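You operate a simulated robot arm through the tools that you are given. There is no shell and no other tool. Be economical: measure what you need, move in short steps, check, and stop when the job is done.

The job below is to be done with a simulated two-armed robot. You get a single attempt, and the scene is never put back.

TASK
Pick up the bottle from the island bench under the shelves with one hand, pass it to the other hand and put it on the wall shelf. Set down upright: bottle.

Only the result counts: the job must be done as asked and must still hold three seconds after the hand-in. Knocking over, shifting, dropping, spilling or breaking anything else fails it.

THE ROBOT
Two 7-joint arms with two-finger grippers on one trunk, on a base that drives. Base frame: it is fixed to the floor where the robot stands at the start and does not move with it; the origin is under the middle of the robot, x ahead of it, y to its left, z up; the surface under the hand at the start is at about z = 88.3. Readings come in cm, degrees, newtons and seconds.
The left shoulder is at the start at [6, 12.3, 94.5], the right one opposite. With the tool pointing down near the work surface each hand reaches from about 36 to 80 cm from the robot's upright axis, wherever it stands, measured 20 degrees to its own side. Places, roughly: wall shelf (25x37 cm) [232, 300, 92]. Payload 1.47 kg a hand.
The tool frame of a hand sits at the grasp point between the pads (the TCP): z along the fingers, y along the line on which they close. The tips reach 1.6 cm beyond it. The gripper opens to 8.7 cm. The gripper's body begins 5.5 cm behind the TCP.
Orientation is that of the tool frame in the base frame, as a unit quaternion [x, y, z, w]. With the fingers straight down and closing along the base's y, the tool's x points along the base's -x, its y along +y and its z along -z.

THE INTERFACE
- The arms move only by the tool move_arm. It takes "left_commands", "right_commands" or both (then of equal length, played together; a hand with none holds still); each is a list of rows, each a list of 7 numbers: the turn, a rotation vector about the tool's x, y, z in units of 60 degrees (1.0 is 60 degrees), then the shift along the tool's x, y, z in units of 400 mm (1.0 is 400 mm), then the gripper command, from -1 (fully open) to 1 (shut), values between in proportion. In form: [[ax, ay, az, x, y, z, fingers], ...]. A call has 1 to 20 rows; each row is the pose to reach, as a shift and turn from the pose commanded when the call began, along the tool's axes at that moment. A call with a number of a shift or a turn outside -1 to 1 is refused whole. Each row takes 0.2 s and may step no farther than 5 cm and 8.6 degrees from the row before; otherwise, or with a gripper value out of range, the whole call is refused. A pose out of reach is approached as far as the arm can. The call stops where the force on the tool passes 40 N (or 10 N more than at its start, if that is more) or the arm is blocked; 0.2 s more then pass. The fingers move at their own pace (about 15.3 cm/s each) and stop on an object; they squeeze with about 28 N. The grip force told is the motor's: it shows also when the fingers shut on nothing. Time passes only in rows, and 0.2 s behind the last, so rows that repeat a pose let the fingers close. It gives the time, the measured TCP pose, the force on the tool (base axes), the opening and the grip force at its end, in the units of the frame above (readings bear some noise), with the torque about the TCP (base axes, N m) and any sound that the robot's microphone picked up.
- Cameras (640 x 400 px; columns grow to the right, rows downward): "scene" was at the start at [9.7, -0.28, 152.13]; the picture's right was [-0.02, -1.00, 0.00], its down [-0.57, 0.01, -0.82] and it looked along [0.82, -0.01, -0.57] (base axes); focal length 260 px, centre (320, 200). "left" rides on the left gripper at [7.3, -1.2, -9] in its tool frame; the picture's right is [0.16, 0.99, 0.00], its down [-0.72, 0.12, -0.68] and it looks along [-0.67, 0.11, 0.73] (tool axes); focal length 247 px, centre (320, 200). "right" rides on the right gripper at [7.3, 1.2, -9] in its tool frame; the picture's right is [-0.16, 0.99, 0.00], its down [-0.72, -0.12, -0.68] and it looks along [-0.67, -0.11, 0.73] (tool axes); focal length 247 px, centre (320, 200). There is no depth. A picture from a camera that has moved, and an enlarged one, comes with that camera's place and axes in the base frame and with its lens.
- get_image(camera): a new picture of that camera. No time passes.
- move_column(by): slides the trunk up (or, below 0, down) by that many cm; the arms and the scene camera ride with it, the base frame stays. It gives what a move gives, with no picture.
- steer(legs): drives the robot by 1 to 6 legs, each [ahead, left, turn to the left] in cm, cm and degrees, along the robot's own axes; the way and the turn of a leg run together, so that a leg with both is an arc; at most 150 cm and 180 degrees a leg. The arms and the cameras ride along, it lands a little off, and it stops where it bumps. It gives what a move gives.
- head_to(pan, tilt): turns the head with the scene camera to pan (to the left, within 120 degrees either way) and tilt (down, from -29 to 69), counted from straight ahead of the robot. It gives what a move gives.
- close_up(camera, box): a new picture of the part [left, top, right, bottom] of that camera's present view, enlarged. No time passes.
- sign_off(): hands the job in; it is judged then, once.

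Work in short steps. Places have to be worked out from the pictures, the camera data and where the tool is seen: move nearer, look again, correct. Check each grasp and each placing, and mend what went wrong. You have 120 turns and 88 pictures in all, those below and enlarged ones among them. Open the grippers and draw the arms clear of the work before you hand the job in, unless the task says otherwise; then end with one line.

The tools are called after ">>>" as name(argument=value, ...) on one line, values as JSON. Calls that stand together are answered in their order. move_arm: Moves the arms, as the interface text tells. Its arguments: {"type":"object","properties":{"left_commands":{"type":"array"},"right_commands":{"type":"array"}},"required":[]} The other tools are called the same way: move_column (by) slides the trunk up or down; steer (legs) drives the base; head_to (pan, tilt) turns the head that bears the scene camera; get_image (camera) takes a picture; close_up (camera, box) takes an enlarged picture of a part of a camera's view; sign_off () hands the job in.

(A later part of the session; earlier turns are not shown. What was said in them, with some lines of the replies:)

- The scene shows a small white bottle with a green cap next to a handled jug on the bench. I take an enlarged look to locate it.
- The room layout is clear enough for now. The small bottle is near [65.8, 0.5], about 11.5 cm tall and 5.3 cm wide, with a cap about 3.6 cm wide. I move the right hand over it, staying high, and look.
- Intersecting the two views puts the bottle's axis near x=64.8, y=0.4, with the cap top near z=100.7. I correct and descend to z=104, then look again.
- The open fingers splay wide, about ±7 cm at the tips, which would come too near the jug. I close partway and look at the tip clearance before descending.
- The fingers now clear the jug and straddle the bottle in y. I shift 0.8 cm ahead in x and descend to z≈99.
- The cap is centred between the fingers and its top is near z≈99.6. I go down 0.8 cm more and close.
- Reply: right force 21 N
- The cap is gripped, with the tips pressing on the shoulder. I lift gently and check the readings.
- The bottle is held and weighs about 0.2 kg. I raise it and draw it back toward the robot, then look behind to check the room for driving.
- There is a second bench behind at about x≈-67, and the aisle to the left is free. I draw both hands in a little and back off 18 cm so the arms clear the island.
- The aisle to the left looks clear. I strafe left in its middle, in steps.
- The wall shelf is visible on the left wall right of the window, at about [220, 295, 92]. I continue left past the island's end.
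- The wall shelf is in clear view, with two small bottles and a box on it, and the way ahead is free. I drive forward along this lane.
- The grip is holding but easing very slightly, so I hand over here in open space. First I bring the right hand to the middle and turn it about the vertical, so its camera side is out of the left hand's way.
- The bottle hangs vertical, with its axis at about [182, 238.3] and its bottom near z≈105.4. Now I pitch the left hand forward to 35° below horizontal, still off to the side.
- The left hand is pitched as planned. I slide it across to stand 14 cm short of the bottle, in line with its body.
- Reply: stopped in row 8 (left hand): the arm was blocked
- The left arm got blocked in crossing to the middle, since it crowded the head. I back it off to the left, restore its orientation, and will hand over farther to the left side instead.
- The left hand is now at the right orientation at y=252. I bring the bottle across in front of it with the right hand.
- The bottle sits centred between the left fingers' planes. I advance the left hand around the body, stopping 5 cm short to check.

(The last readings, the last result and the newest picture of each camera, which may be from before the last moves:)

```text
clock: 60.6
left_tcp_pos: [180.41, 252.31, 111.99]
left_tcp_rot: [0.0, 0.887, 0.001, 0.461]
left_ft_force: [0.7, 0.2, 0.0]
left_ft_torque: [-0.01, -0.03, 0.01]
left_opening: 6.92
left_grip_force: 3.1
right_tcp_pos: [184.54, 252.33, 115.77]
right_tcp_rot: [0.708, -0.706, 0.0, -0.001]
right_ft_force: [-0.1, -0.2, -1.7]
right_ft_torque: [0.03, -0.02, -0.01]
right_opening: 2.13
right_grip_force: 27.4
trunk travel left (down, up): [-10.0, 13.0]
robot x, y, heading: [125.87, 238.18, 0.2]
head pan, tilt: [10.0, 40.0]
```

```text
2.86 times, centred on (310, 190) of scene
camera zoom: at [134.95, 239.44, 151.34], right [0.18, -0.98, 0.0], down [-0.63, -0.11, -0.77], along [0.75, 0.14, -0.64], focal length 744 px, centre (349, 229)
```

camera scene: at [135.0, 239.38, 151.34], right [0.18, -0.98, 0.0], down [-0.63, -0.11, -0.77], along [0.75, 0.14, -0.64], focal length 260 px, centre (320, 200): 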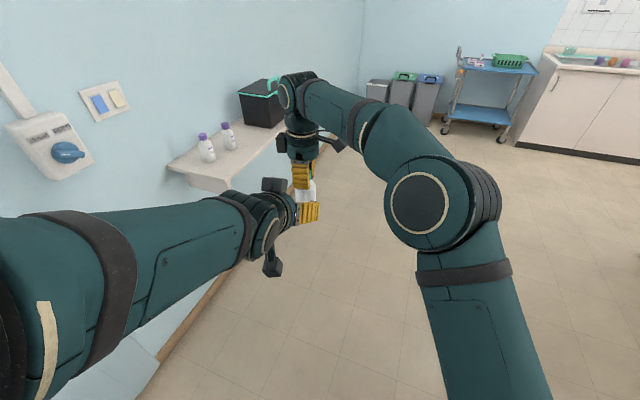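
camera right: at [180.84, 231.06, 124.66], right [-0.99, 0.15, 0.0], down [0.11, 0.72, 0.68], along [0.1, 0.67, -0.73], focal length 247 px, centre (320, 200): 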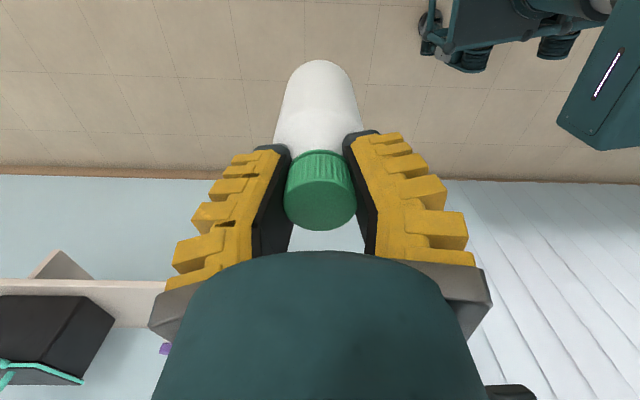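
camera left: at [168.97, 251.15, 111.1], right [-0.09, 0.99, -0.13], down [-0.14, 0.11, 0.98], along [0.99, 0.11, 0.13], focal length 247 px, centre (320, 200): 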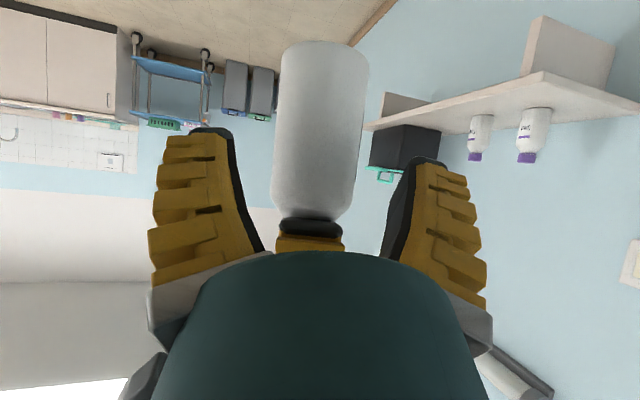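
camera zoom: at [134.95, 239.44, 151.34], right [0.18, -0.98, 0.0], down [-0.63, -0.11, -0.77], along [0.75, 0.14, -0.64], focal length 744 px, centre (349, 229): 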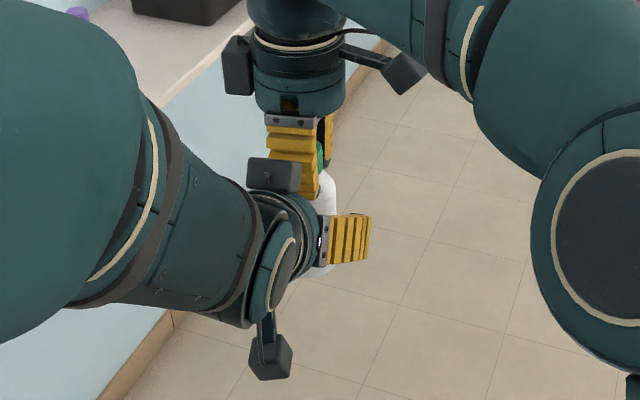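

The left gripper's upper box would meet the right hand at this pitch. I flatten the left hand by 20° to 15° below horizontal in place, then look.

>>> move_arm(left_commands=[[0, -0.083, 0, 0, 0, -0.02, -0.5], [0, -0.167, 0, 0, 0, -0.02, -0.5], [0, -0.25, 0, 0, 0, -0.02, -0.5], [0, -0.333, 0, 0, 0, -0.02, -0.5], [0, -0.333, 0, 0, 0, -0.02, -0.5]])

>>> get_image(camera="left")

>>> close_up(camera="scene", box=[230, 120, 390, 260])

```text
clock: 61.9
left_tcp_pos: [179.78, 252.3, 112.47]
left_tcp_rot: [0.0, 0.794, 0.001, 0.608]
left_ft_force: [0.5, -0.1, -0.2]
left_ft_torque: [0.0, -0.01, -0.01]
left_opening: 6.94
left_grip_force: 2.5
right_tcp_pos: [184.49, 252.35, 115.74]
right_tcp_rot: [0.709, -0.705, 0.0, 0.0]
right_ft_force: [-0.1, -0.3, -1.0]
right_ft_torque: [0.02, 0.04, -0.01]
right_opening: 2.12
right_grip_force: 27.6
trunk travel left (down, up): [-10.0, 13.0]
robot x, y, heading: [125.76, 238.0, 0.3]
head pan, tilt: [10.0, 40.0]
```

```text
56 pictures are left
camera left: at [169.28, 251.22, 107.72], right [-0.04, 0.99, -0.15], down [-0.47, 0.11, 0.88], along [0.88, 0.11, 0.46], focal length 247 px, centre (320, 200)
```

left: 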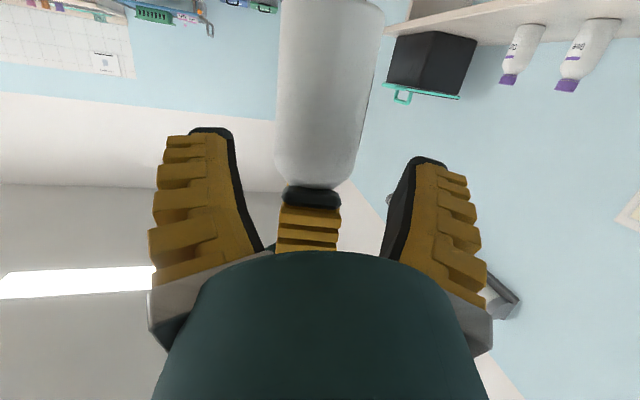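

```text
2.86 times, centred on (310, 190) of scene
camera zoom: at [134.99, 239.45, 151.33], right [0.18, -0.98, 0.0], down [-0.63, -0.11, -0.77], along [0.75, 0.14, -0.64], focal length 744 px, centre (349, 229)
```

zoom: 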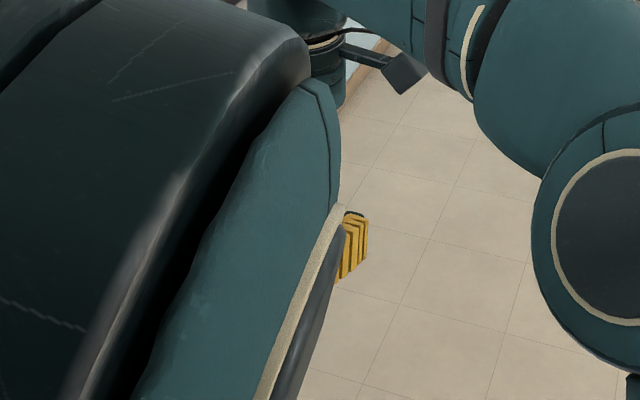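

The orientation is right; the elbow now hides the scene view, but the left camera shows the bottle centred. I advance the last 5.3 cm onto the body, without closing yet.

>>> move_arm(left_commands=[[0, 0, 0, 0.013, 0, 0.03, -0.5], [0, 0, 0, 0.025, 0, 0.065, -0.5], [0, 0, 0, 0.035, 0, 0.1, -0.5], [0, 0, 0, 0.0386, 0, 0.1326, -0.5], [0, 0, 0, 0.0386, 0, 0.1326, -0.5]])

>>> get_image(camera="left")

>>> get_image(camera="right")

```text
clock: 63.0
left_tcp_pos: [184.46, 252.31, 109.64]
left_tcp_rot: [0.0, 0.793, 0.001, 0.609]
left_ft_force: [0.6, 0.0, -0.2]
left_ft_torque: [-0.01, -0.02, 0.01]
left_opening: 6.91
left_grip_force: 2.4
right_tcp_pos: [184.51, 252.24, 115.85]
right_tcp_rot: [0.708, -0.706, 0.0, 0.0]
right_ft_force: [-0.2, -0.4, -2.0]
right_ft_torque: [0.01, -0.03, -0.02]
right_opening: 2.12
right_grip_force: 28.1
trunk travel left (down, up): [-10.0, 13.0]
robot x, y, heading: [125.87, 238.02, 0.1]
head pan, tilt: [10.0, 40.0]
```

```text
54 pictures are left
camera left: at [174.01, 251.23, 104.87], right [-0.04, 0.99, -0.15], down [-0.47, 0.11, 0.88], along [0.88, 0.11, 0.46], focal length 247 px, centre (320, 200)
```

left: 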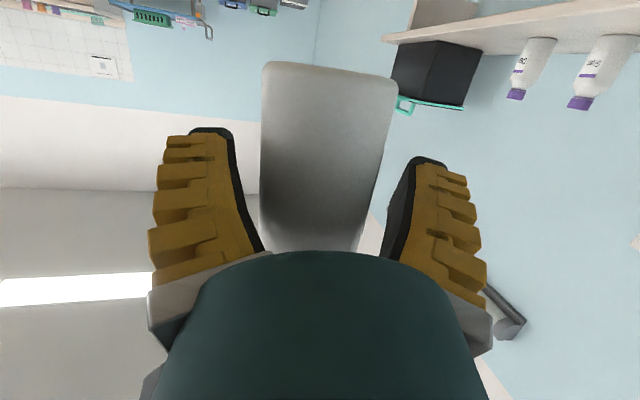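

```text
53 pictures are left
camera right: at [183.34, 244.9, 124.65], right [-0.99, 0.15, 0.0], down [0.11, 0.72, 0.68], along [0.1, 0.67, -0.73], focal length 247 px, centre (320, 200)
```

right: 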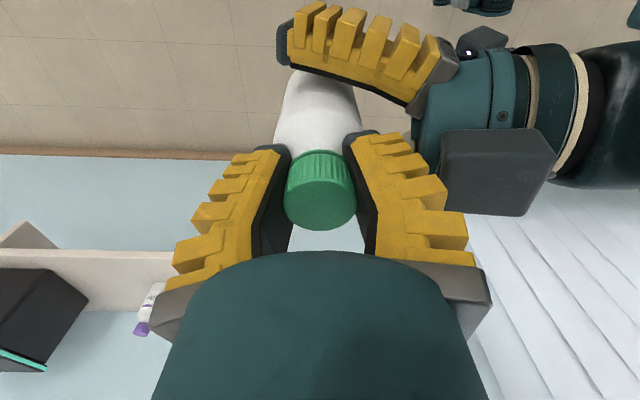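

The bottle is between the left fingers and nothing touches. I close the left hand, keeping the right hand holding.

>>> move_arm(left_commands=[[0, 0, 0, 0, 0, 0, -0.2], [0, 0, 0, 0, 0, 0, 0.1], [0, 0, 0, 0, 0, 0, 0.5], [0, 0, 0, 0, 0, 0, 1], [0, 0, 0, 0, 0, 0, 1], [0, 0, 0, 0, 0, 0, 1]])

>>> get_image(camera="left")

>>> get_image(camera="right")

```text
clock: 64.5
left_tcp_pos: [184.38, 252.27, 109.61]
left_tcp_rot: [0.002, 0.793, 0.0, 0.609]
left_ft_force: [-1.3, -11.6, -0.6]
left_ft_torque: [0.19, -0.05, -0.11]
left_opening: 4.88
left_grip_force: 28.1
right_tcp_pos: [184.57, 252.26, 115.82]
right_tcp_rot: [0.708, -0.706, -0.001, 0.0]
right_ft_force: [1.1, 10.3, -0.8]
right_ft_torque: [0.48, -0.03, 0.07]
right_opening: 2.1
right_grip_force: 27.4
trunk travel left (down, up): [-10.0, 13.0]
robot x, y, heading: [125.69, 238.24, 0.2]
head pan, tilt: [10.0, 40.0]
```

```text
52 pictures are left
camera left: at [174.01, 251.17, 104.87], right [-0.04, 0.99, -0.15], down [-0.47, 0.11, 0.88], along [0.88, 0.11, 0.46], focal length 247 px, centre (320, 200)
```

left: 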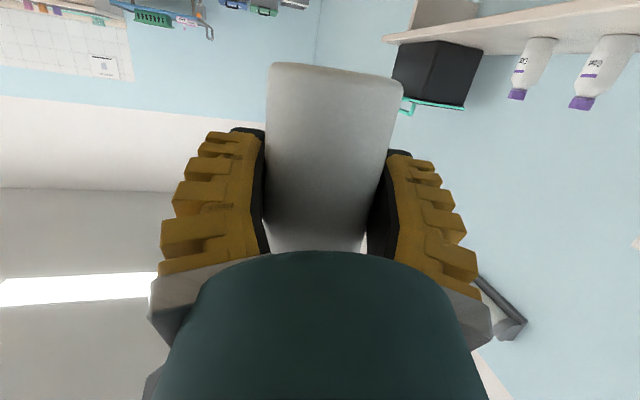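

```text
51 pictures are left
camera right: at [183.34, 244.94, 124.64], right [-0.99, 0.15, 0.0], down [0.11, 0.72, 0.68], along [0.1, 0.67, -0.73], focal length 247 px, centre (320, 200)
```

right: 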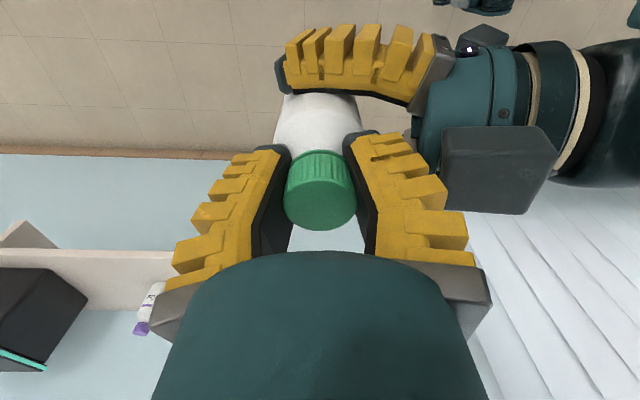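

Both hands hold, with an 11 N sideways strain. I relieve it by shifting the left hand a few mm toward -y.

>>> move_arm(left_commands=[[0, 0, 0, 0, -0.004, 0, 1], [0, 0, 0, 0, -0.007, 0, 1], [0, 0, 0, 0, -0.007, 0, 1]])

```text
clock: 65.2
left_tcp_pos: [184.56, 252.17, 109.6]
left_tcp_rot: [0.0, 0.794, 0.002, 0.608]
left_ft_force: [6.3, 2.1, -1.6]
left_ft_torque: [-0.22, 0.38, -0.14]
left_opening: 4.8
left_grip_force: 28.2
right_tcp_pos: [184.65, 252.17, 115.76]
right_tcp_rot: [0.708, -0.706, 0.001, 0.0]
right_ft_force: [-7.8, -2.2, 1.4]
right_ft_torque: [0.15, 0.07, 0.13]
right_opening: 2.13
right_grip_force: 28.5
trunk travel left (down, up): [-10.0, 13.0]
robot x, y, heading: [125.66, 238.29, 0.1]
head pan, tilt: [10.0, 40.0]
```

The strain is small now. I open the right hand only partway, to stay clear of the left hand's box, and lift it straight up off the cap.

>>> move_arm(right_commands=[[0, 0, 0, 0, 0, 0, 0.6], [0, 0, 0, 0, 0, 0, 0.3], [0, 0, 0, 0, 0, 0, 0.0], [0, 0, 0, 0, 0, 0, 0.0], [0, 0, 0, 0, 0, 0, 0.0]])

>>> get_image(camera="right")

```text
clock: 66.5
left_tcp_pos: [184.5, 251.92, 109.66]
left_tcp_rot: [0.0, 0.794, 0.001, 0.608]
left_ft_force: [0.3, 0.5, 0.6]
left_ft_torque: [-0.02, -0.01, -0.02]
left_opening: 4.84
left_grip_force: 27.5
right_tcp_pos: [184.55, 252.24, 115.84]
right_tcp_rot: [0.709, -0.705, 0.0, 0.0]
right_ft_force: [0.3, -0.1, -0.6]
right_ft_torque: [-0.02, 0.0, 0.03]
right_opening: 4.91
right_grip_force: 4.4
trunk travel left (down, up): [-10.0, 13.0]
robot x, y, heading: [125.87, 237.89, 0.1]
head pan, tilt: [10.0, 40.0]
```

```text
50 pictures are left
camera right: at [183.36, 244.89, 124.64], right [-0.99, 0.15, 0.0], down [0.11, 0.72, 0.68], along [0.1, 0.67, -0.73], focal length 247 px, centre (320, 200)
```

right: 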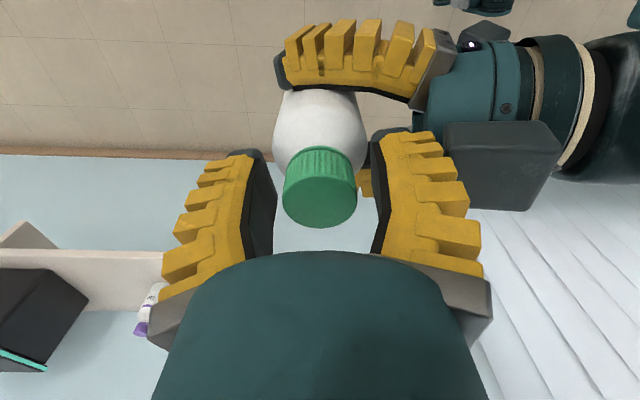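

The cap is free of the right fingers and the bottle stays in the left hand. I raise the right hand.

>>> move_arm(right_commands=[[0, 0, 0, 0, 0, -0.04, 0.0], [0, 0, 0, 0, 0, -0.1, 0.0], [0, 0, 0, 0, 0, -0.18, 0.0], [0, 0, 0, 0.02, 0, -0.26, 0.0], [0, 0, 0, 0.1, 0, -0.3, 0.0], [0, 0, 0, 0.2, 0, -0.3, 0.0], [0, 0, 0, 0.3, 0, -0.3, 0.0], [0, 0, 0, 0.4, 0, -0.3, 0.0], [0, 0, 0, 0.5, 0, -0.3, 0.0], [0, 0, 0, 0.6, 0, -0.3, 0.0]])

>>> get_image(camera="left")

>>> get_image(camera="right")

```text
clock: 68.7
left_tcp_pos: [184.51, 251.87, 109.54]
left_tcp_rot: [0.0, 0.793, 0.002, 0.609]
left_ft_force: [-0.2, -0.4, -0.9]
left_ft_torque: [0.03, 0.01, 0.02]
left_opening: 4.83
left_grip_force: 28.5
right_tcp_pos: [184.6, 228.35, 127.77]
right_tcp_rot: [0.709, -0.706, 0.0, 0.0]
right_ft_force: [0.7, -0.9, -0.1]
right_ft_torque: [0.04, -0.04, 0.0]
right_opening: 4.89
right_grip_force: 4.2
right hand out of reach, approached as far as the arm can: row 4
trunk travel left (down, up): [-10.0, 13.0]
robot x, y, heading: [125.9, 237.87, 0.2]
head pan, tilt: [10.0, 40.0]
```

```text
49 pictures are left
camera left: at [173.99, 250.79, 104.9], right [-0.04, 0.99, -0.15], down [-0.47, 0.11, 0.88], along [0.88, 0.11, 0.46], focal length 247 px, centre (320, 200)
```

left: 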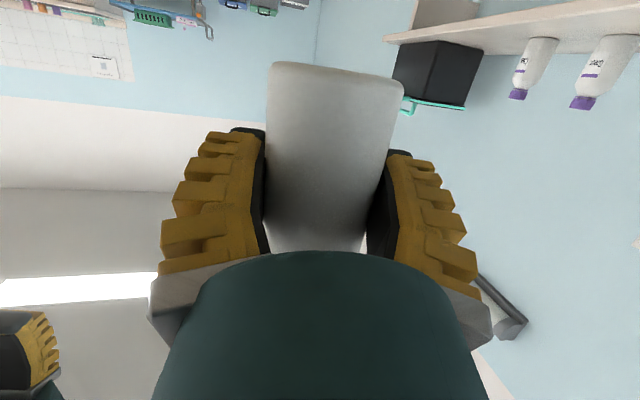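

```text
48 pictures are left
camera right: at [183.38, 220.95, 136.7], right [-0.99, 0.15, 0.0], down [0.11, 0.72, 0.68], along [0.11, 0.67, -0.73], focal length 247 px, centre (320, 200)
```

right: 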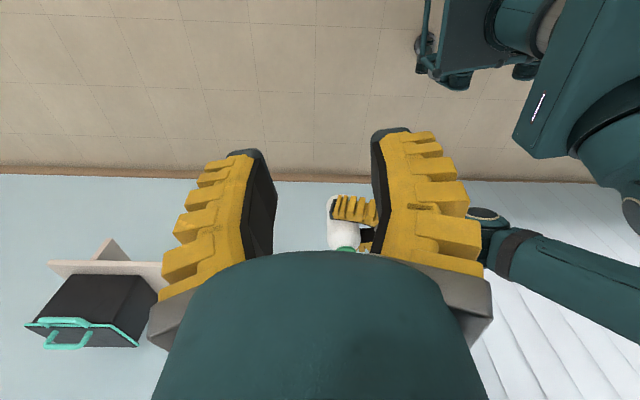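

The bottle is now in the left hand alone. I tuck the right hand in to its own side before driving.

>>> move_arm(right_commands=[[0, 0, 0, 0.1, 0.03, 0.02, 0.0], [0, 0, 0, 0.2, 0.07, 0.05, 0.0], [0, 0, 0, 0.3, 0.12, 0.08, 0.0], [0, 0, 0, 0.4, 0.18, 0.12, 0.0], [0, 0, 0, 0.45, 0.26, 0.15, 0.0], [0, 0, 0, 0.45, 0.3, 0.15, 0.0]])

>>> steer(legs=[[105, -25, 0]])

>>> head_to(pan=90, tilt=30)

>>> get_image(camera="scene")

```text
clock: 70.0
left_tcp_pos: [184.51, 252.05, 109.77]
left_tcp_rot: [0.0, 0.793, 0.002, 0.609]
left_ft_force: [0.1, -0.5, -0.1]
left_ft_torque: [0.04, 0.04, -0.04]
left_opening: 4.87
left_grip_force: 28.1
right_tcp_pos: [172.61, 210.42, 121.72]
right_tcp_rot: [0.709, -0.705, 0.0, -0.001]
right_ft_force: [-0.3, 0.4, 0.3]
right_ft_torque: [0.02, -0.03, 0.03]
right_opening: 4.9
right_grip_force: 3.4
trunk travel left (down, up): [-10.0, 13.0]
robot x, y, heading: [125.53, 237.78, 0.3]
head pan, tilt: [10.0, 40.0]
```

```text
clock: 75.7
left_tcp_pos: [291.86, 226.11, 109.66]
left_tcp_rot: [0.004, 0.793, -0.001, 0.609]
left_ft_force: [0.0, 0.1, -0.5]
left_ft_torque: [0.03, 0.02, 0.0]
left_opening: 4.84
left_grip_force: 27.7
right_tcp_pos: [279.89, 184.56, 121.72]
right_tcp_rot: [-0.705, 0.709, -0.001, 0.0]
right_ft_force: [1.9, -0.3, 0.1]
right_ft_torque: [0.02, 0.0, 0.0]
right_opening: 4.91
right_grip_force: 4.0
trunk travel left (down, up): [-10.0, 13.0]
robot x, y, heading: [232.98, 212.78, -0.4]
head pan, tilt: [10.0, 40.0]
```

```text
clock: 77.2
left_tcp_pos: [291.97, 226.17, 109.62]
left_tcp_rot: [0.004, 0.794, -0.001, 0.608]
left_ft_force: [-0.4, 0.3, 0.0]
left_ft_torque: [-0.01, -0.02, 0.02]
left_opening: 4.83
left_grip_force: 28.0
right_tcp_pos: [279.81, 184.56, 121.75]
right_tcp_rot: [-0.705, 0.71, 0.0, 0.0]
right_ft_force: [-0.4, 0.5, -0.3]
right_ft_torque: [-0.01, 0.02, 0.02]
right_opening: 4.86
right_grip_force: 3.7
trunk travel left (down, up): [-10.0, 13.0]
robot x, y, heading: [233.28, 212.42, -0.4]
head pan, tilt: [90.0, 30.0]
```

```text
47 pictures are left
camera scene: at [234.04, 221.6, 152.87], right [1.0, -0.01, 0.0], down [0.0, -0.5, -0.87], along [0.0, 0.87, -0.5], focal length 260 px, centre (320, 200)
```

scene: 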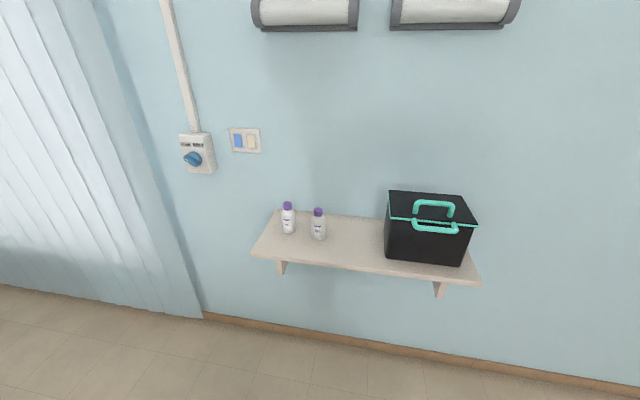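

I now see the shelf fully. Its wall is turned by about -10.6°, the front-left corner is near [210.6, 291], two bottles stand on the left half and a box on the right. The free spot is between the second bottle and the box, near [244, 291]. I turn to face the shelf squarely.

>>> steer(legs=[[0, 0, 79.8]])

>>> head_to(pan=0, tilt=35)

>>> get_image(camera="scene")

```text
clock: 81.1
left_tcp_pos: [229.14, 272.81, 109.63]
left_tcp_rot: [-0.512, 0.606, 0.394, 0.464]
left_ft_force: [0.0, 1.3, 0.0]
left_ft_torque: [-0.02, 0.01, 0.0]
left_opening: 4.8
left_grip_force: 28.4
right_tcp_pos: [268.28, 254.47, 121.73]
right_tcp_rot: [0.997, -0.083, -0.001, 0.0]
right_ft_force: [0.7, -0.4, 0.3]
right_ft_torque: [0.01, 0.01, 0.05]
right_opening: 4.9
right_grip_force: 4.2
trunk travel left (down, up): [-10.0, 13.0]
robot x, y, heading: [233.23, 212.73, 80.7]
head pan, tilt: [90.0, 30.0]
```

```text
clock: 82.8
left_tcp_pos: [229.16, 272.82, 109.72]
left_tcp_rot: [-0.512, 0.606, 0.395, 0.465]
left_ft_force: [0.2, 0.0, -0.2]
left_ft_torque: [0.02, 0.0, 0.02]
left_opening: 4.81
left_grip_force: 27.8
right_tcp_pos: [268.24, 254.3, 121.8]
right_tcp_rot: [0.997, -0.082, 0.0, 0.0]
right_ft_force: [0.2, 1.0, 0.8]
right_ft_torque: [-0.02, 0.01, 0.02]
right_opening: 4.9
right_grip_force: 4.5
trunk travel left (down, up): [-10.0, 13.0]
robot x, y, heading: [233.34, 212.84, 80.4]
head pan, tilt: [0.0, 35.0]
```

```text
46 pictures are left
camera scene: at [234.58, 222.25, 152.09], right [0.99, -0.16, 0.0], down [-0.09, -0.57, -0.82], along [0.13, 0.81, -0.57], focal length 260 px, centre (320, 200)
```

scene: 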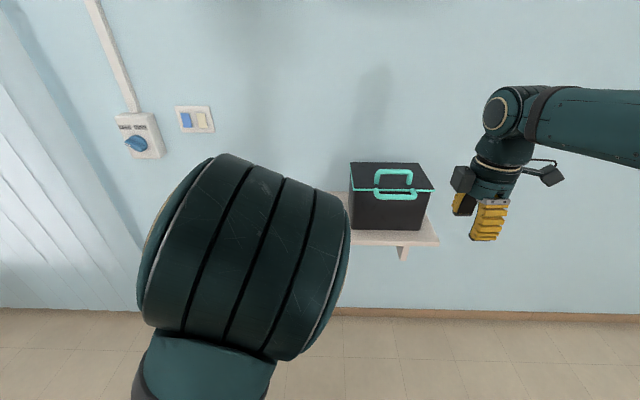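

The left elbow hides part of the view, but the box's left front corner is at about [258, 287] and the front edge at x=244 is y≈285. I slide right to line up with the free spot, then look through the left camera.

>>> steer(legs=[[0, -12.6, 0]])

>>> get_image(camera="left")

>>> head_to(pan=30, tilt=35)

>>> get_image(camera="scene")

```text
clock: 84.5
left_tcp_pos: [241.56, 270.78, 109.72]
left_tcp_rot: [-0.511, 0.607, 0.394, 0.465]
left_ft_force: [0.6, 0.5, 0.2]
left_ft_torque: [0.01, -0.02, 0.01]
left_opening: 4.81
left_grip_force: 28.4
right_tcp_pos: [280.79, 252.23, 121.83]
right_tcp_rot: [0.997, -0.083, 0.0, 0.0]
right_ft_force: [0.7, -0.1, -0.1]
right_ft_torque: [0.0, 0.0, 0.01]
right_opening: 4.9
right_grip_force: 3.9
trunk travel left (down, up): [-10.0, 13.0]
robot x, y, heading: [245.54, 211.1, 80.8]
head pan, tilt: [0.0, 35.0]
```

```text
45 pictures are left
camera left: at [241.06, 260.32, 104.89], right [-0.98, 0.12, -0.15], down [-0.19, -0.44, 0.88], along [0.04, 0.89, 0.46], focal length 247 px, centre (320, 200)
```

left: 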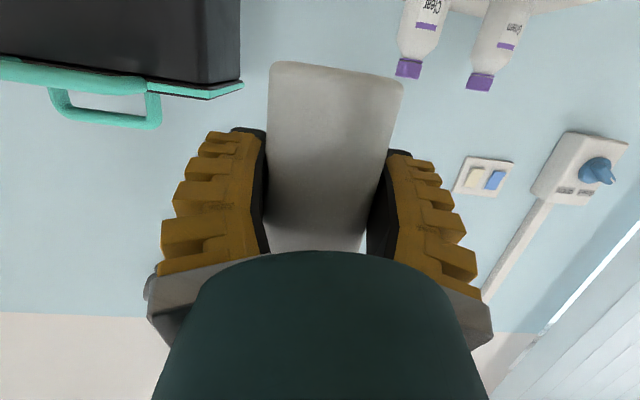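

```text
clock: 85.5
left_tcp_pos: [241.61, 270.87, 109.68]
left_tcp_rot: [-0.512, 0.606, 0.394, 0.464]
left_ft_force: [0.3, -0.7, 0.7]
left_ft_torque: [0.02, -0.04, -0.02]
left_opening: 4.85
left_grip_force: 28.0
right_tcp_pos: [280.58, 252.25, 121.71]
right_tcp_rot: [0.997, -0.083, 0.0, -0.001]
right_ft_force: [-0.3, -0.3, -0.4]
right_ft_torque: [0.03, -0.02, 0.0]
right_opening: 4.93
right_grip_force: 4.0
trunk travel left (down, up): [-10.0, 13.0]
robot x, y, heading: [245.24, 210.61, 80.7]
head pan, tilt: [30.0, 35.0]
```

```text
44 pictures are left
camera scene: at [242.39, 219.76, 152.09], right [0.94, 0.35, 0.0], down [0.2, -0.54, -0.82], along [-0.29, 0.77, -0.57], focal length 260 px, centre (320, 200)
```

scene: 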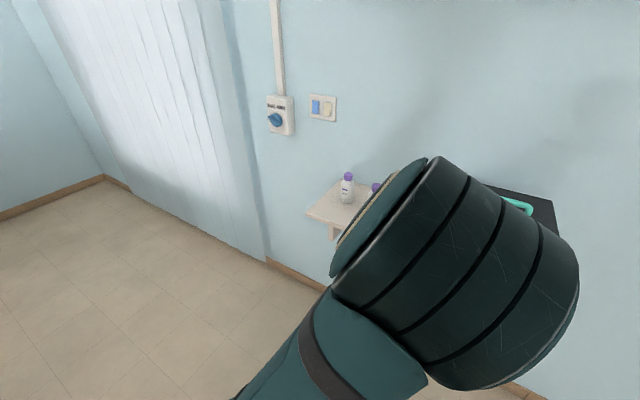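

The left camera confirms the line of approach runs between the bottles and the box. I drive forward 16 cm, with the bottle well above the shelf.

>>> steer(legs=[[16, 0, 0]])

>>> get_image(camera="left")

>>> head_to(pan=-20, tilt=45)

>>> get_image(camera="scene")

>>> get_image(camera="right")

```text
clock: 86.9
left_tcp_pos: [244.14, 286.88, 109.58]
left_tcp_rot: [-0.512, 0.607, 0.393, 0.463]
left_ft_force: [0.0, 0.1, -2.0]
left_ft_torque: [0.03, -0.02, -0.02]
left_opening: 4.82
left_grip_force: 28.1
right_tcp_pos: [283.33, 268.28, 121.61]
right_tcp_rot: [0.997, -0.082, 0.0, 0.002]
right_ft_force: [-0.2, 0.1, -1.1]
right_ft_torque: [-0.02, 0.03, 0.01]
right_opening: 4.91
right_grip_force: 4.5
trunk travel left (down, up): [-10.0, 13.0]
robot x, y, heading: [248.11, 226.4, 80.8]
head pan, tilt: [30.0, 35.0]
```

```text
43 pictures are left
camera left: at [243.62, 276.26, 104.84], right [-0.98, 0.12, -0.15], down [-0.19, -0.44, 0.88], along [0.04, 0.89, 0.46], focal length 247 px, centre (320, 200)
```

left: 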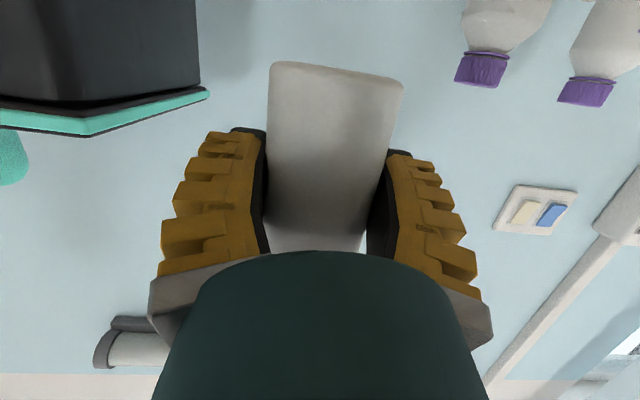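

```text
clock: 88.0
left_tcp_pos: [244.12, 286.65, 109.56]
left_tcp_rot: [-0.511, 0.607, 0.393, 0.465]
left_ft_force: [-0.1, -0.4, -2.3]
left_ft_torque: [0.01, 0.02, 0.0]
left_opening: 4.81
left_grip_force: 28.2
right_tcp_pos: [283.24, 268.05, 121.66]
right_tcp_rot: [0.997, -0.082, 0.0, -0.001]
right_ft_force: [-0.3, 0.1, -0.1]
right_ft_torque: [0.0, 0.0, 0.01]
right_opening: 4.92
right_grip_force: 4.2
trunk travel left (down, up): [-10.0, 13.0]
robot x, y, heading: [248.03, 226.72, 80.8]
head pan, tilt: [-20.0, 45.0]
```

```text
42 pictures are left
camera scene: at [252.09, 234.45, 150.61], right [0.87, -0.49, 0.0], down [-0.35, -0.62, -0.71], along [0.35, 0.62, -0.71], focal length 260 px, centre (320, 200)
```

scene: 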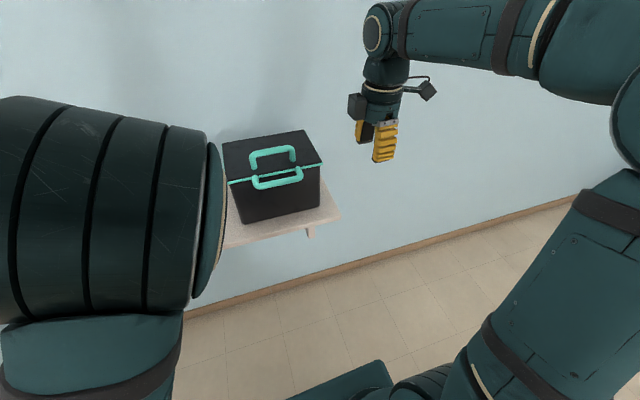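

```text
41 pictures are left
camera right: at [290.17, 265.77, 130.62], right [-0.32, -0.95, 0.0], down [-0.7, 0.23, 0.68], along [-0.65, 0.22, -0.73], focal length 247 px, centre (320, 200)
```

right: 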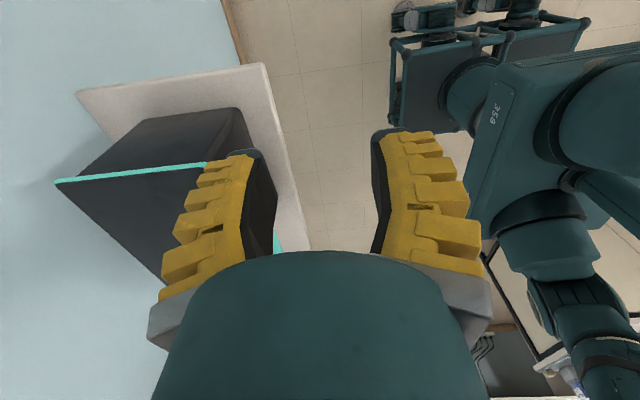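

The right camera confirms the shelf's front edge, at about y≈285 for x=244. I reach 4 cm further in, then lower 11 cm to just above the shelf.

>>> move_arm(left_commands=[[0, 0, 0, -0.013, 0, 0.048, 1], [0, 0, 0, -0.026, 0, 0.0966, 1], [0, 0, 0, 0.022, 0, 0.11, 1], [0, 0, 0, 0.0706, 0, 0.1226, 1], [0, 0, 0, 0.119, 0, 0.136, 1], [0, 0, 0, 0.167, 0, 0.1486, 1], [0, 0, 0, 0.21, 0, 0.16, 1], [0, 0, 0, 0.2395, 0, 0.168, 1], [0, 0, 0, 0.2395, 0, 0.168, 1]])

>>> get_image(camera="left")

>>> head_to(pan=0, tilt=45)

>>> get_image(camera="scene")

```text
clock: 90.0
left_tcp_pos: [244.74, 290.73, 98.65]
left_tcp_rot: [-0.511, 0.607, 0.392, 0.464]
left_ft_force: [0.1, -0.1, -2.6]
left_ft_torque: [-0.01, 0.0, -0.05]
left_opening: 4.83
left_grip_force: 27.8
right_tcp_pos: [283.15, 268.24, 121.69]
right_tcp_rot: [0.997, -0.082, 0.0, 0.0]
right_ft_force: [0.3, 0.6, -0.4]
right_ft_torque: [-0.06, 0.03, -0.01]
right_opening: 4.91
right_grip_force: 4.4
trunk travel left (down, up): [-10.0, 13.0]
robot x, y, heading: [248.06, 226.37, 80.5]
head pan, tilt: [-20.0, 45.0]
```

```text
40 pictures are left
camera left: at [244.21, 280.1, 93.91], right [-0.98, 0.12, -0.15], down [-0.19, -0.44, 0.88], along [0.04, 0.89, 0.46], focal length 247 px, centre (320, 200)
```

left: 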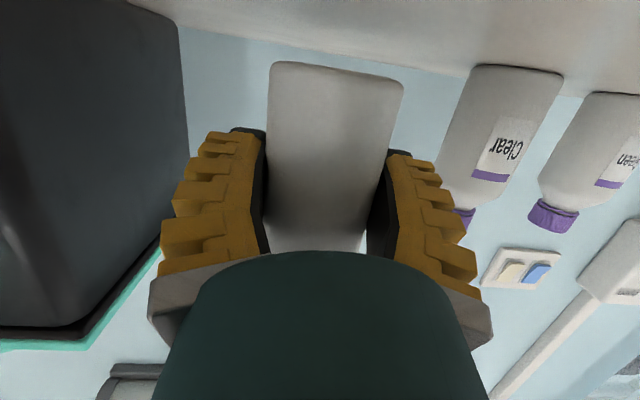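

```text
clock: 90.9
left_tcp_pos: [244.81, 290.66, 98.7]
left_tcp_rot: [-0.513, 0.606, 0.394, 0.463]
left_ft_force: [-0.6, 0.1, -1.9]
left_ft_torque: [-0.02, 0.0, -0.03]
left_opening: 4.81
left_grip_force: 28.1
right_tcp_pos: [283.18, 268.06, 121.72]
right_tcp_rot: [0.997, -0.082, 0.0, 0.0]
right_ft_force: [-0.1, -1.2, 0.0]
right_ft_torque: [0.04, 0.0, 0.03]
right_opening: 4.91
right_grip_force: 4.0
trunk travel left (down, up): [-10.0, 13.0]
robot x, y, heading: [248.01, 226.53, 80.7]
head pan, tilt: [0.0, 45.0]
```

```text
39 pictures are left
camera scene: at [249.43, 235.39, 150.61], right [0.99, -0.16, 0.0], down [-0.12, -0.7, -0.71], along [0.12, 0.7, -0.71], focal length 260 px, centre (320, 200)
```

scene: 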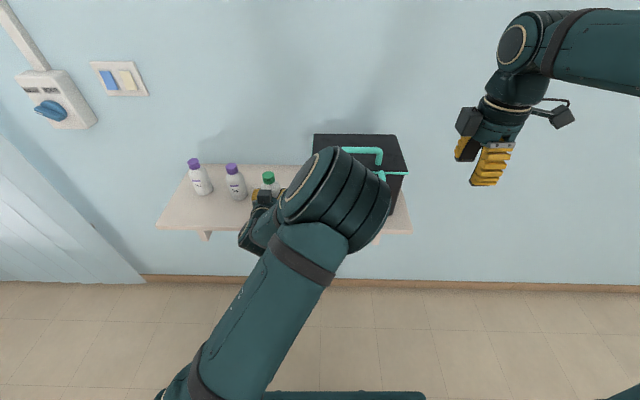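

The scene camera now shows the bottle's cap between the purple-capped bottle and the box, with clearance on both sides. I lower 1.8 cm slowly and check the force.

>>> move_arm(left_commands=[[0, 0, 0, 0.0145, 0, 0.0039, 1], [0, 0, 0, 0.029, 0, 0.0078, 1], [0, 0, 0, 0.0435, 0, 0.0117, 1], [0, 0, 0, 0.0435, 0, 0.0117, 1]])

>>> get_image(camera="left")

>>> close_up(camera="scene", box=[150, 130, 310, 260])

```text
clock: 91.9
left_tcp_pos: [244.77, 290.64, 96.92]
left_tcp_rot: [-0.512, 0.606, 0.394, 0.465]
left_ft_force: [0.0, 1.4, 3.4]
left_ft_torque: [-0.06, 0.05, 0.03]
left_opening: 4.83
left_grip_force: 28.5
right_tcp_pos: [283.31, 268.19, 121.76]
right_tcp_rot: [0.997, -0.082, 0.0, -0.001]
right_ft_force: [0.4, 0.5, 0.9]
right_ft_torque: [0.01, -0.01, 0.02]
right_opening: 4.91
right_grip_force: 3.5
trunk travel left (down, up): [-10.0, 13.0]
robot x, y, heading: [248.18, 226.11, 80.8]
head pan, tilt: [0.0, 45.0]
```

```text
38 pictures are left
camera left: at [244.22, 280.17, 92.12], right [-0.98, 0.12, -0.15], down [-0.19, -0.45, 0.87], along [0.04, 0.89, 0.46], focal length 247 px, centre (320, 200)
```

left: 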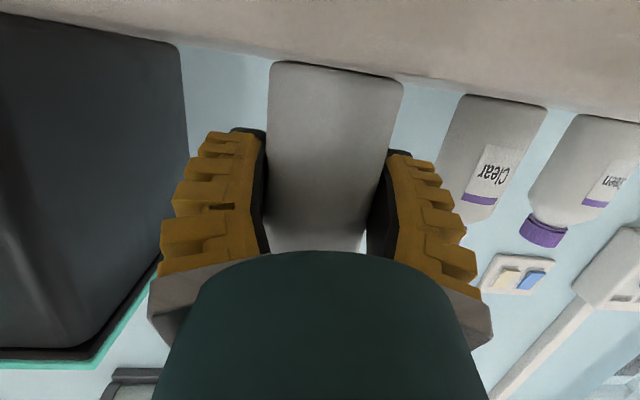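

```text
3.08 times, centred on (230, 195) of scene
camera zoom: at [249.42, 235.36, 150.61], right [0.99, -0.16, 0.0], down [-0.12, -0.7, -0.71], along [0.12, 0.7, -0.71], focal length 801 px, centre (597, 215)
```

zoom: 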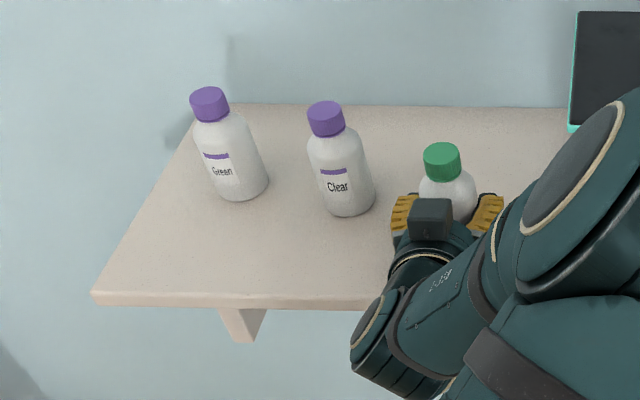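

The force turned upward to 3.4 N, so the bottle has just touched the shelf. I lower another 1.5 mm to seat it.

>>> move_arm(left_commands=[[0, 0, 0, 0.0018, 0, 0.0005, 1], [0, 0, 0, 0.0036, 0, 0.001, 1], [0, 0, 0, 0.0036, 0, 0.001, 1]])

```text
clock: 92.7
left_tcp_pos: [244.79, 290.76, 96.9]
left_tcp_rot: [-0.511, 0.605, 0.394, 0.465]
left_ft_force: [-2.1, 8.2, 20.7]
left_ft_torque: [0.0, 0.12, -0.02]
left_opening: 4.82
left_grip_force: 27.7
right_tcp_pos: [283.1, 268.11, 121.9]
right_tcp_rot: [0.997, -0.082, 0.0, 0.001]
right_ft_force: [-0.6, -0.7, -0.1]
right_ft_torque: [0.01, -0.02, 0.0]
right_opening: 4.92
right_grip_force: 4.3
trunk travel left (down, up): [-10.0, 13.0]
robot x, y, heading: [247.8, 227.08, 80.4]
head pan, tilt: [0.0, 45.0]
```

It is seated firmly at 20 N. I ease back 1 mm and open the fingers gradually.

>>> move_arm(left_commands=[[0, 0, 0, -0.0024, 0, -0.0006, 1], [0, 0, 0, -0.0024, 0, -0.0006, 0.1], [0, 0, 0, -0.0024, 0, -0.0006, -0.1], [0, 0, 0, -0.0024, 0, -0.0006, -0.25], [0, 0, 0, -0.0024, 0, -0.0006, -0.45], [0, 0, 0, -0.0024, 0, -0.0006, -0.45]])

>>> get_image(camera="left")

>>> close_up(camera="scene", box=[150, 130, 310, 260])

```text
clock: 94.1
left_tcp_pos: [244.77, 290.71, 96.62]
left_tcp_rot: [-0.512, 0.607, 0.393, 0.464]
left_ft_force: [0.5, 1.2, 0.3]
left_ft_torque: [-0.02, 0.02, 0.02]
left_opening: 6.74
left_grip_force: 3.6
right_tcp_pos: [283.22, 268.13, 121.73]
right_tcp_rot: [0.997, -0.082, 0.001, -0.001]
right_ft_force: [-0.6, -0.2, -1.1]
right_ft_torque: [0.04, -0.01, 0.04]
right_opening: 4.87
right_grip_force: 3.9
trunk travel left (down, up): [-10.0, 13.0]
robot x, y, heading: [247.93, 226.78, 80.6]
head pan, tilt: [0.0, 45.0]
```

```text
36 pictures are left
camera left: at [244.25, 280.15, 92.0], right [-0.98, 0.12, -0.15], down [-0.19, -0.44, 0.88], along [0.04, 0.89, 0.46], focal length 247 px, centre (320, 200)
```

left: 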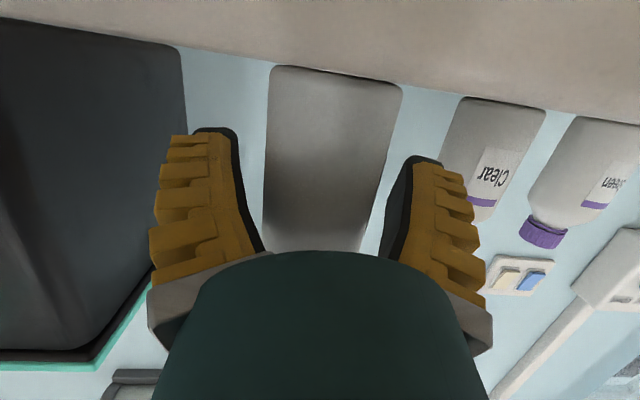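

```text
3.08 times, centred on (230, 195) of scene
camera zoom: at [249.43, 235.38, 150.61], right [0.99, -0.16, 0.0], down [-0.12, -0.7, -0.71], along [0.12, 0.7, -0.71], focal length 801 px, centre (597, 215)
```

zoom: 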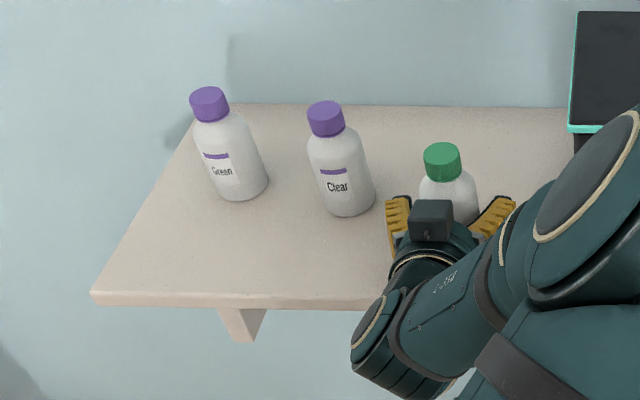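

The bottle stands upright and free of the fingers. I draw the left hand straight back horizontally.

>>> move_arm(left_commands=[[0, 0, 0, 0.013, 0, -0.048, -0.45], [0, 0, 0, 0.026, 0, -0.0966, -0.45], [0, 0, 0, 0.039, 0, -0.145, -0.45], [0, 0, 0, 0.052, 0, -0.193, -0.45], [0, 0, 0, 0.052, 0, -0.193, -0.45]])

>>> steer(legs=[[-15, 0, 0]])

>>> get_image(camera="left")

>>> get_image(camera="scene")

```text
clock: 95.3
left_tcp_pos: [243.47, 282.79, 96.75]
left_tcp_rot: [-0.512, 0.606, 0.394, 0.464]
left_ft_force: [-0.7, 0.7, 0.3]
left_ft_torque: [-0.02, 0.0, -0.01]
left_opening: 6.75
left_grip_force: 3.0
right_tcp_pos: [283.27, 268.16, 121.72]
right_tcp_rot: [0.997, -0.082, 0.001, 0.0]
right_ft_force: [-0.1, -0.4, -0.7]
right_ft_torque: [0.01, 0.0, -0.01]
right_opening: 4.92
right_grip_force: 4.0
trunk travel left (down, up): [-10.0, 13.0]
robot x, y, heading: [247.87, 226.61, 80.5]
head pan, tilt: [0.0, 45.0]
```

```text
clock: 96.7
left_tcp_pos: [240.94, 268.06, 96.75]
left_tcp_rot: [-0.512, 0.606, 0.394, 0.464]
left_ft_force: [0.3, 0.2, 0.3]
left_ft_torque: [-0.02, 0.0, 0.0]
left_opening: 6.73
left_grip_force: 3.1
right_tcp_pos: [280.71, 253.42, 121.74]
right_tcp_rot: [0.997, -0.081, 0.001, -0.002]
right_ft_force: [0.1, -1.9, 0.3]
right_ft_torque: [0.04, -0.03, -0.03]
right_opening: 4.92
right_grip_force: 4.0
trunk travel left (down, up): [-10.0, 13.0]
robot x, y, heading: [245.68, 211.87, 80.7]
head pan, tilt: [0.0, 45.0]
```

```text
34 pictures are left
camera left: at [240.43, 257.54, 92.06], right [-0.98, 0.12, -0.15], down [-0.19, -0.44, 0.88], along [0.04, 0.89, 0.46], focal length 247 px, centre (320, 200)
```

left: 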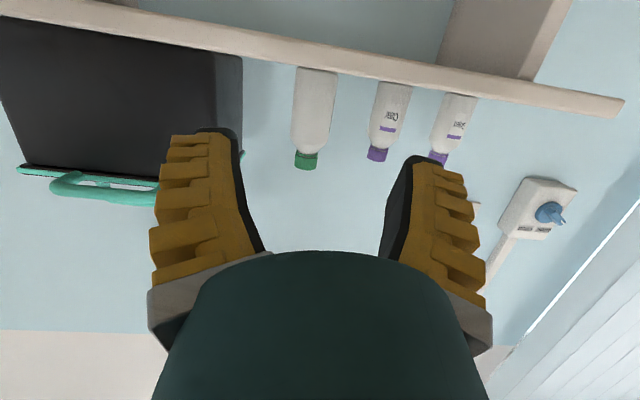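

```text
33 pictures are left
camera scene: at [246.98, 220.63, 150.62], right [0.99, -0.16, 0.0], down [-0.11, -0.7, -0.71], along [0.11, 0.7, -0.71], focal length 260 px, centre (320, 200)
```

scene: 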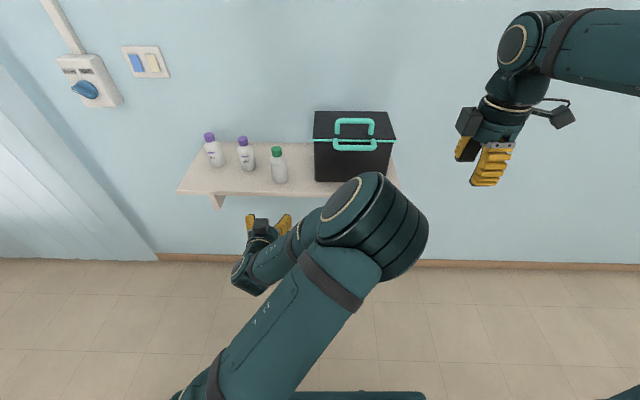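

The bottle stands upright on the shelf and nothing else has moved. I open both grippers fully, well clear of everything.

>>> move_arm(left_commands=[[0, 0, 0, 0, 0, 0, -1], [0, 0, 0, 0, 0, 0, -1], [0, 0, 0, 0, 0, 0, -1]], right_commands=[[0, 0, 0, 0, 0, 0, -1], [0, 0, 0, 0, 0, 0, -1], [0, 0, 0, 0, 0, 0, -1]])

>>> close_up(camera="scene", box=[170, 100, 330, 210])

```text
clock: 97.5
left_tcp_pos: [240.97, 268.08, 96.68]
left_tcp_rot: [-0.512, 0.606, 0.393, 0.464]
left_ft_force: [0.6, -0.5, -0.1]
left_ft_torque: [0.0, 0.02, 0.0]
left_opening: 8.7
left_grip_force: 0.0
right_tcp_pos: [280.72, 253.58, 121.71]
right_tcp_rot: [0.997, -0.081, 0.001, 0.0]
right_ft_force: [1.3, 0.8, 0.5]
right_ft_torque: [-0.03, 0.0, 0.0]
right_opening: 8.71
right_grip_force: 0.2
trunk travel left (down, up): [-10.0, 13.0]
robot x, y, heading: [245.57, 211.66, 80.6]
head pan, tilt: [0.0, 45.0]
```

```text
3.64 times, centred on (250, 155) of scene
camera zoom: at [247.01, 220.77, 150.61], right [0.99, -0.16, 0.0], down [-0.11, -0.7, -0.71], along [0.11, 0.7, -0.71], focal length 947 px, centre (574, 364)
```

zoom: 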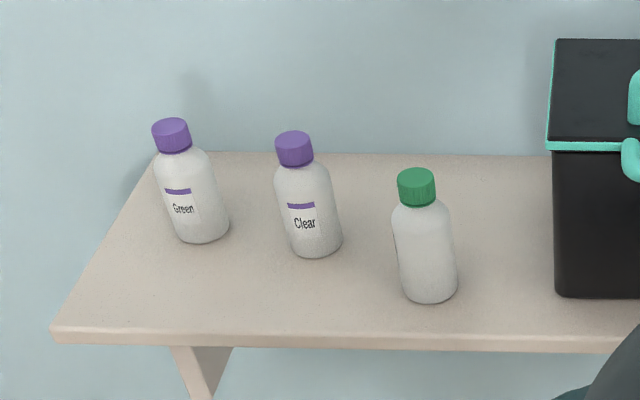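

The bottle stands upright and stable on the wall shelf, and both hands are open and clear. I hand the job in.

>>> sign_off()

```text
The job is handed in.
```

The bottle was picked up with the right hand, passed to the left and set upright on the wall shelf; the last picture before hand-in shows nothing else there disturbed.
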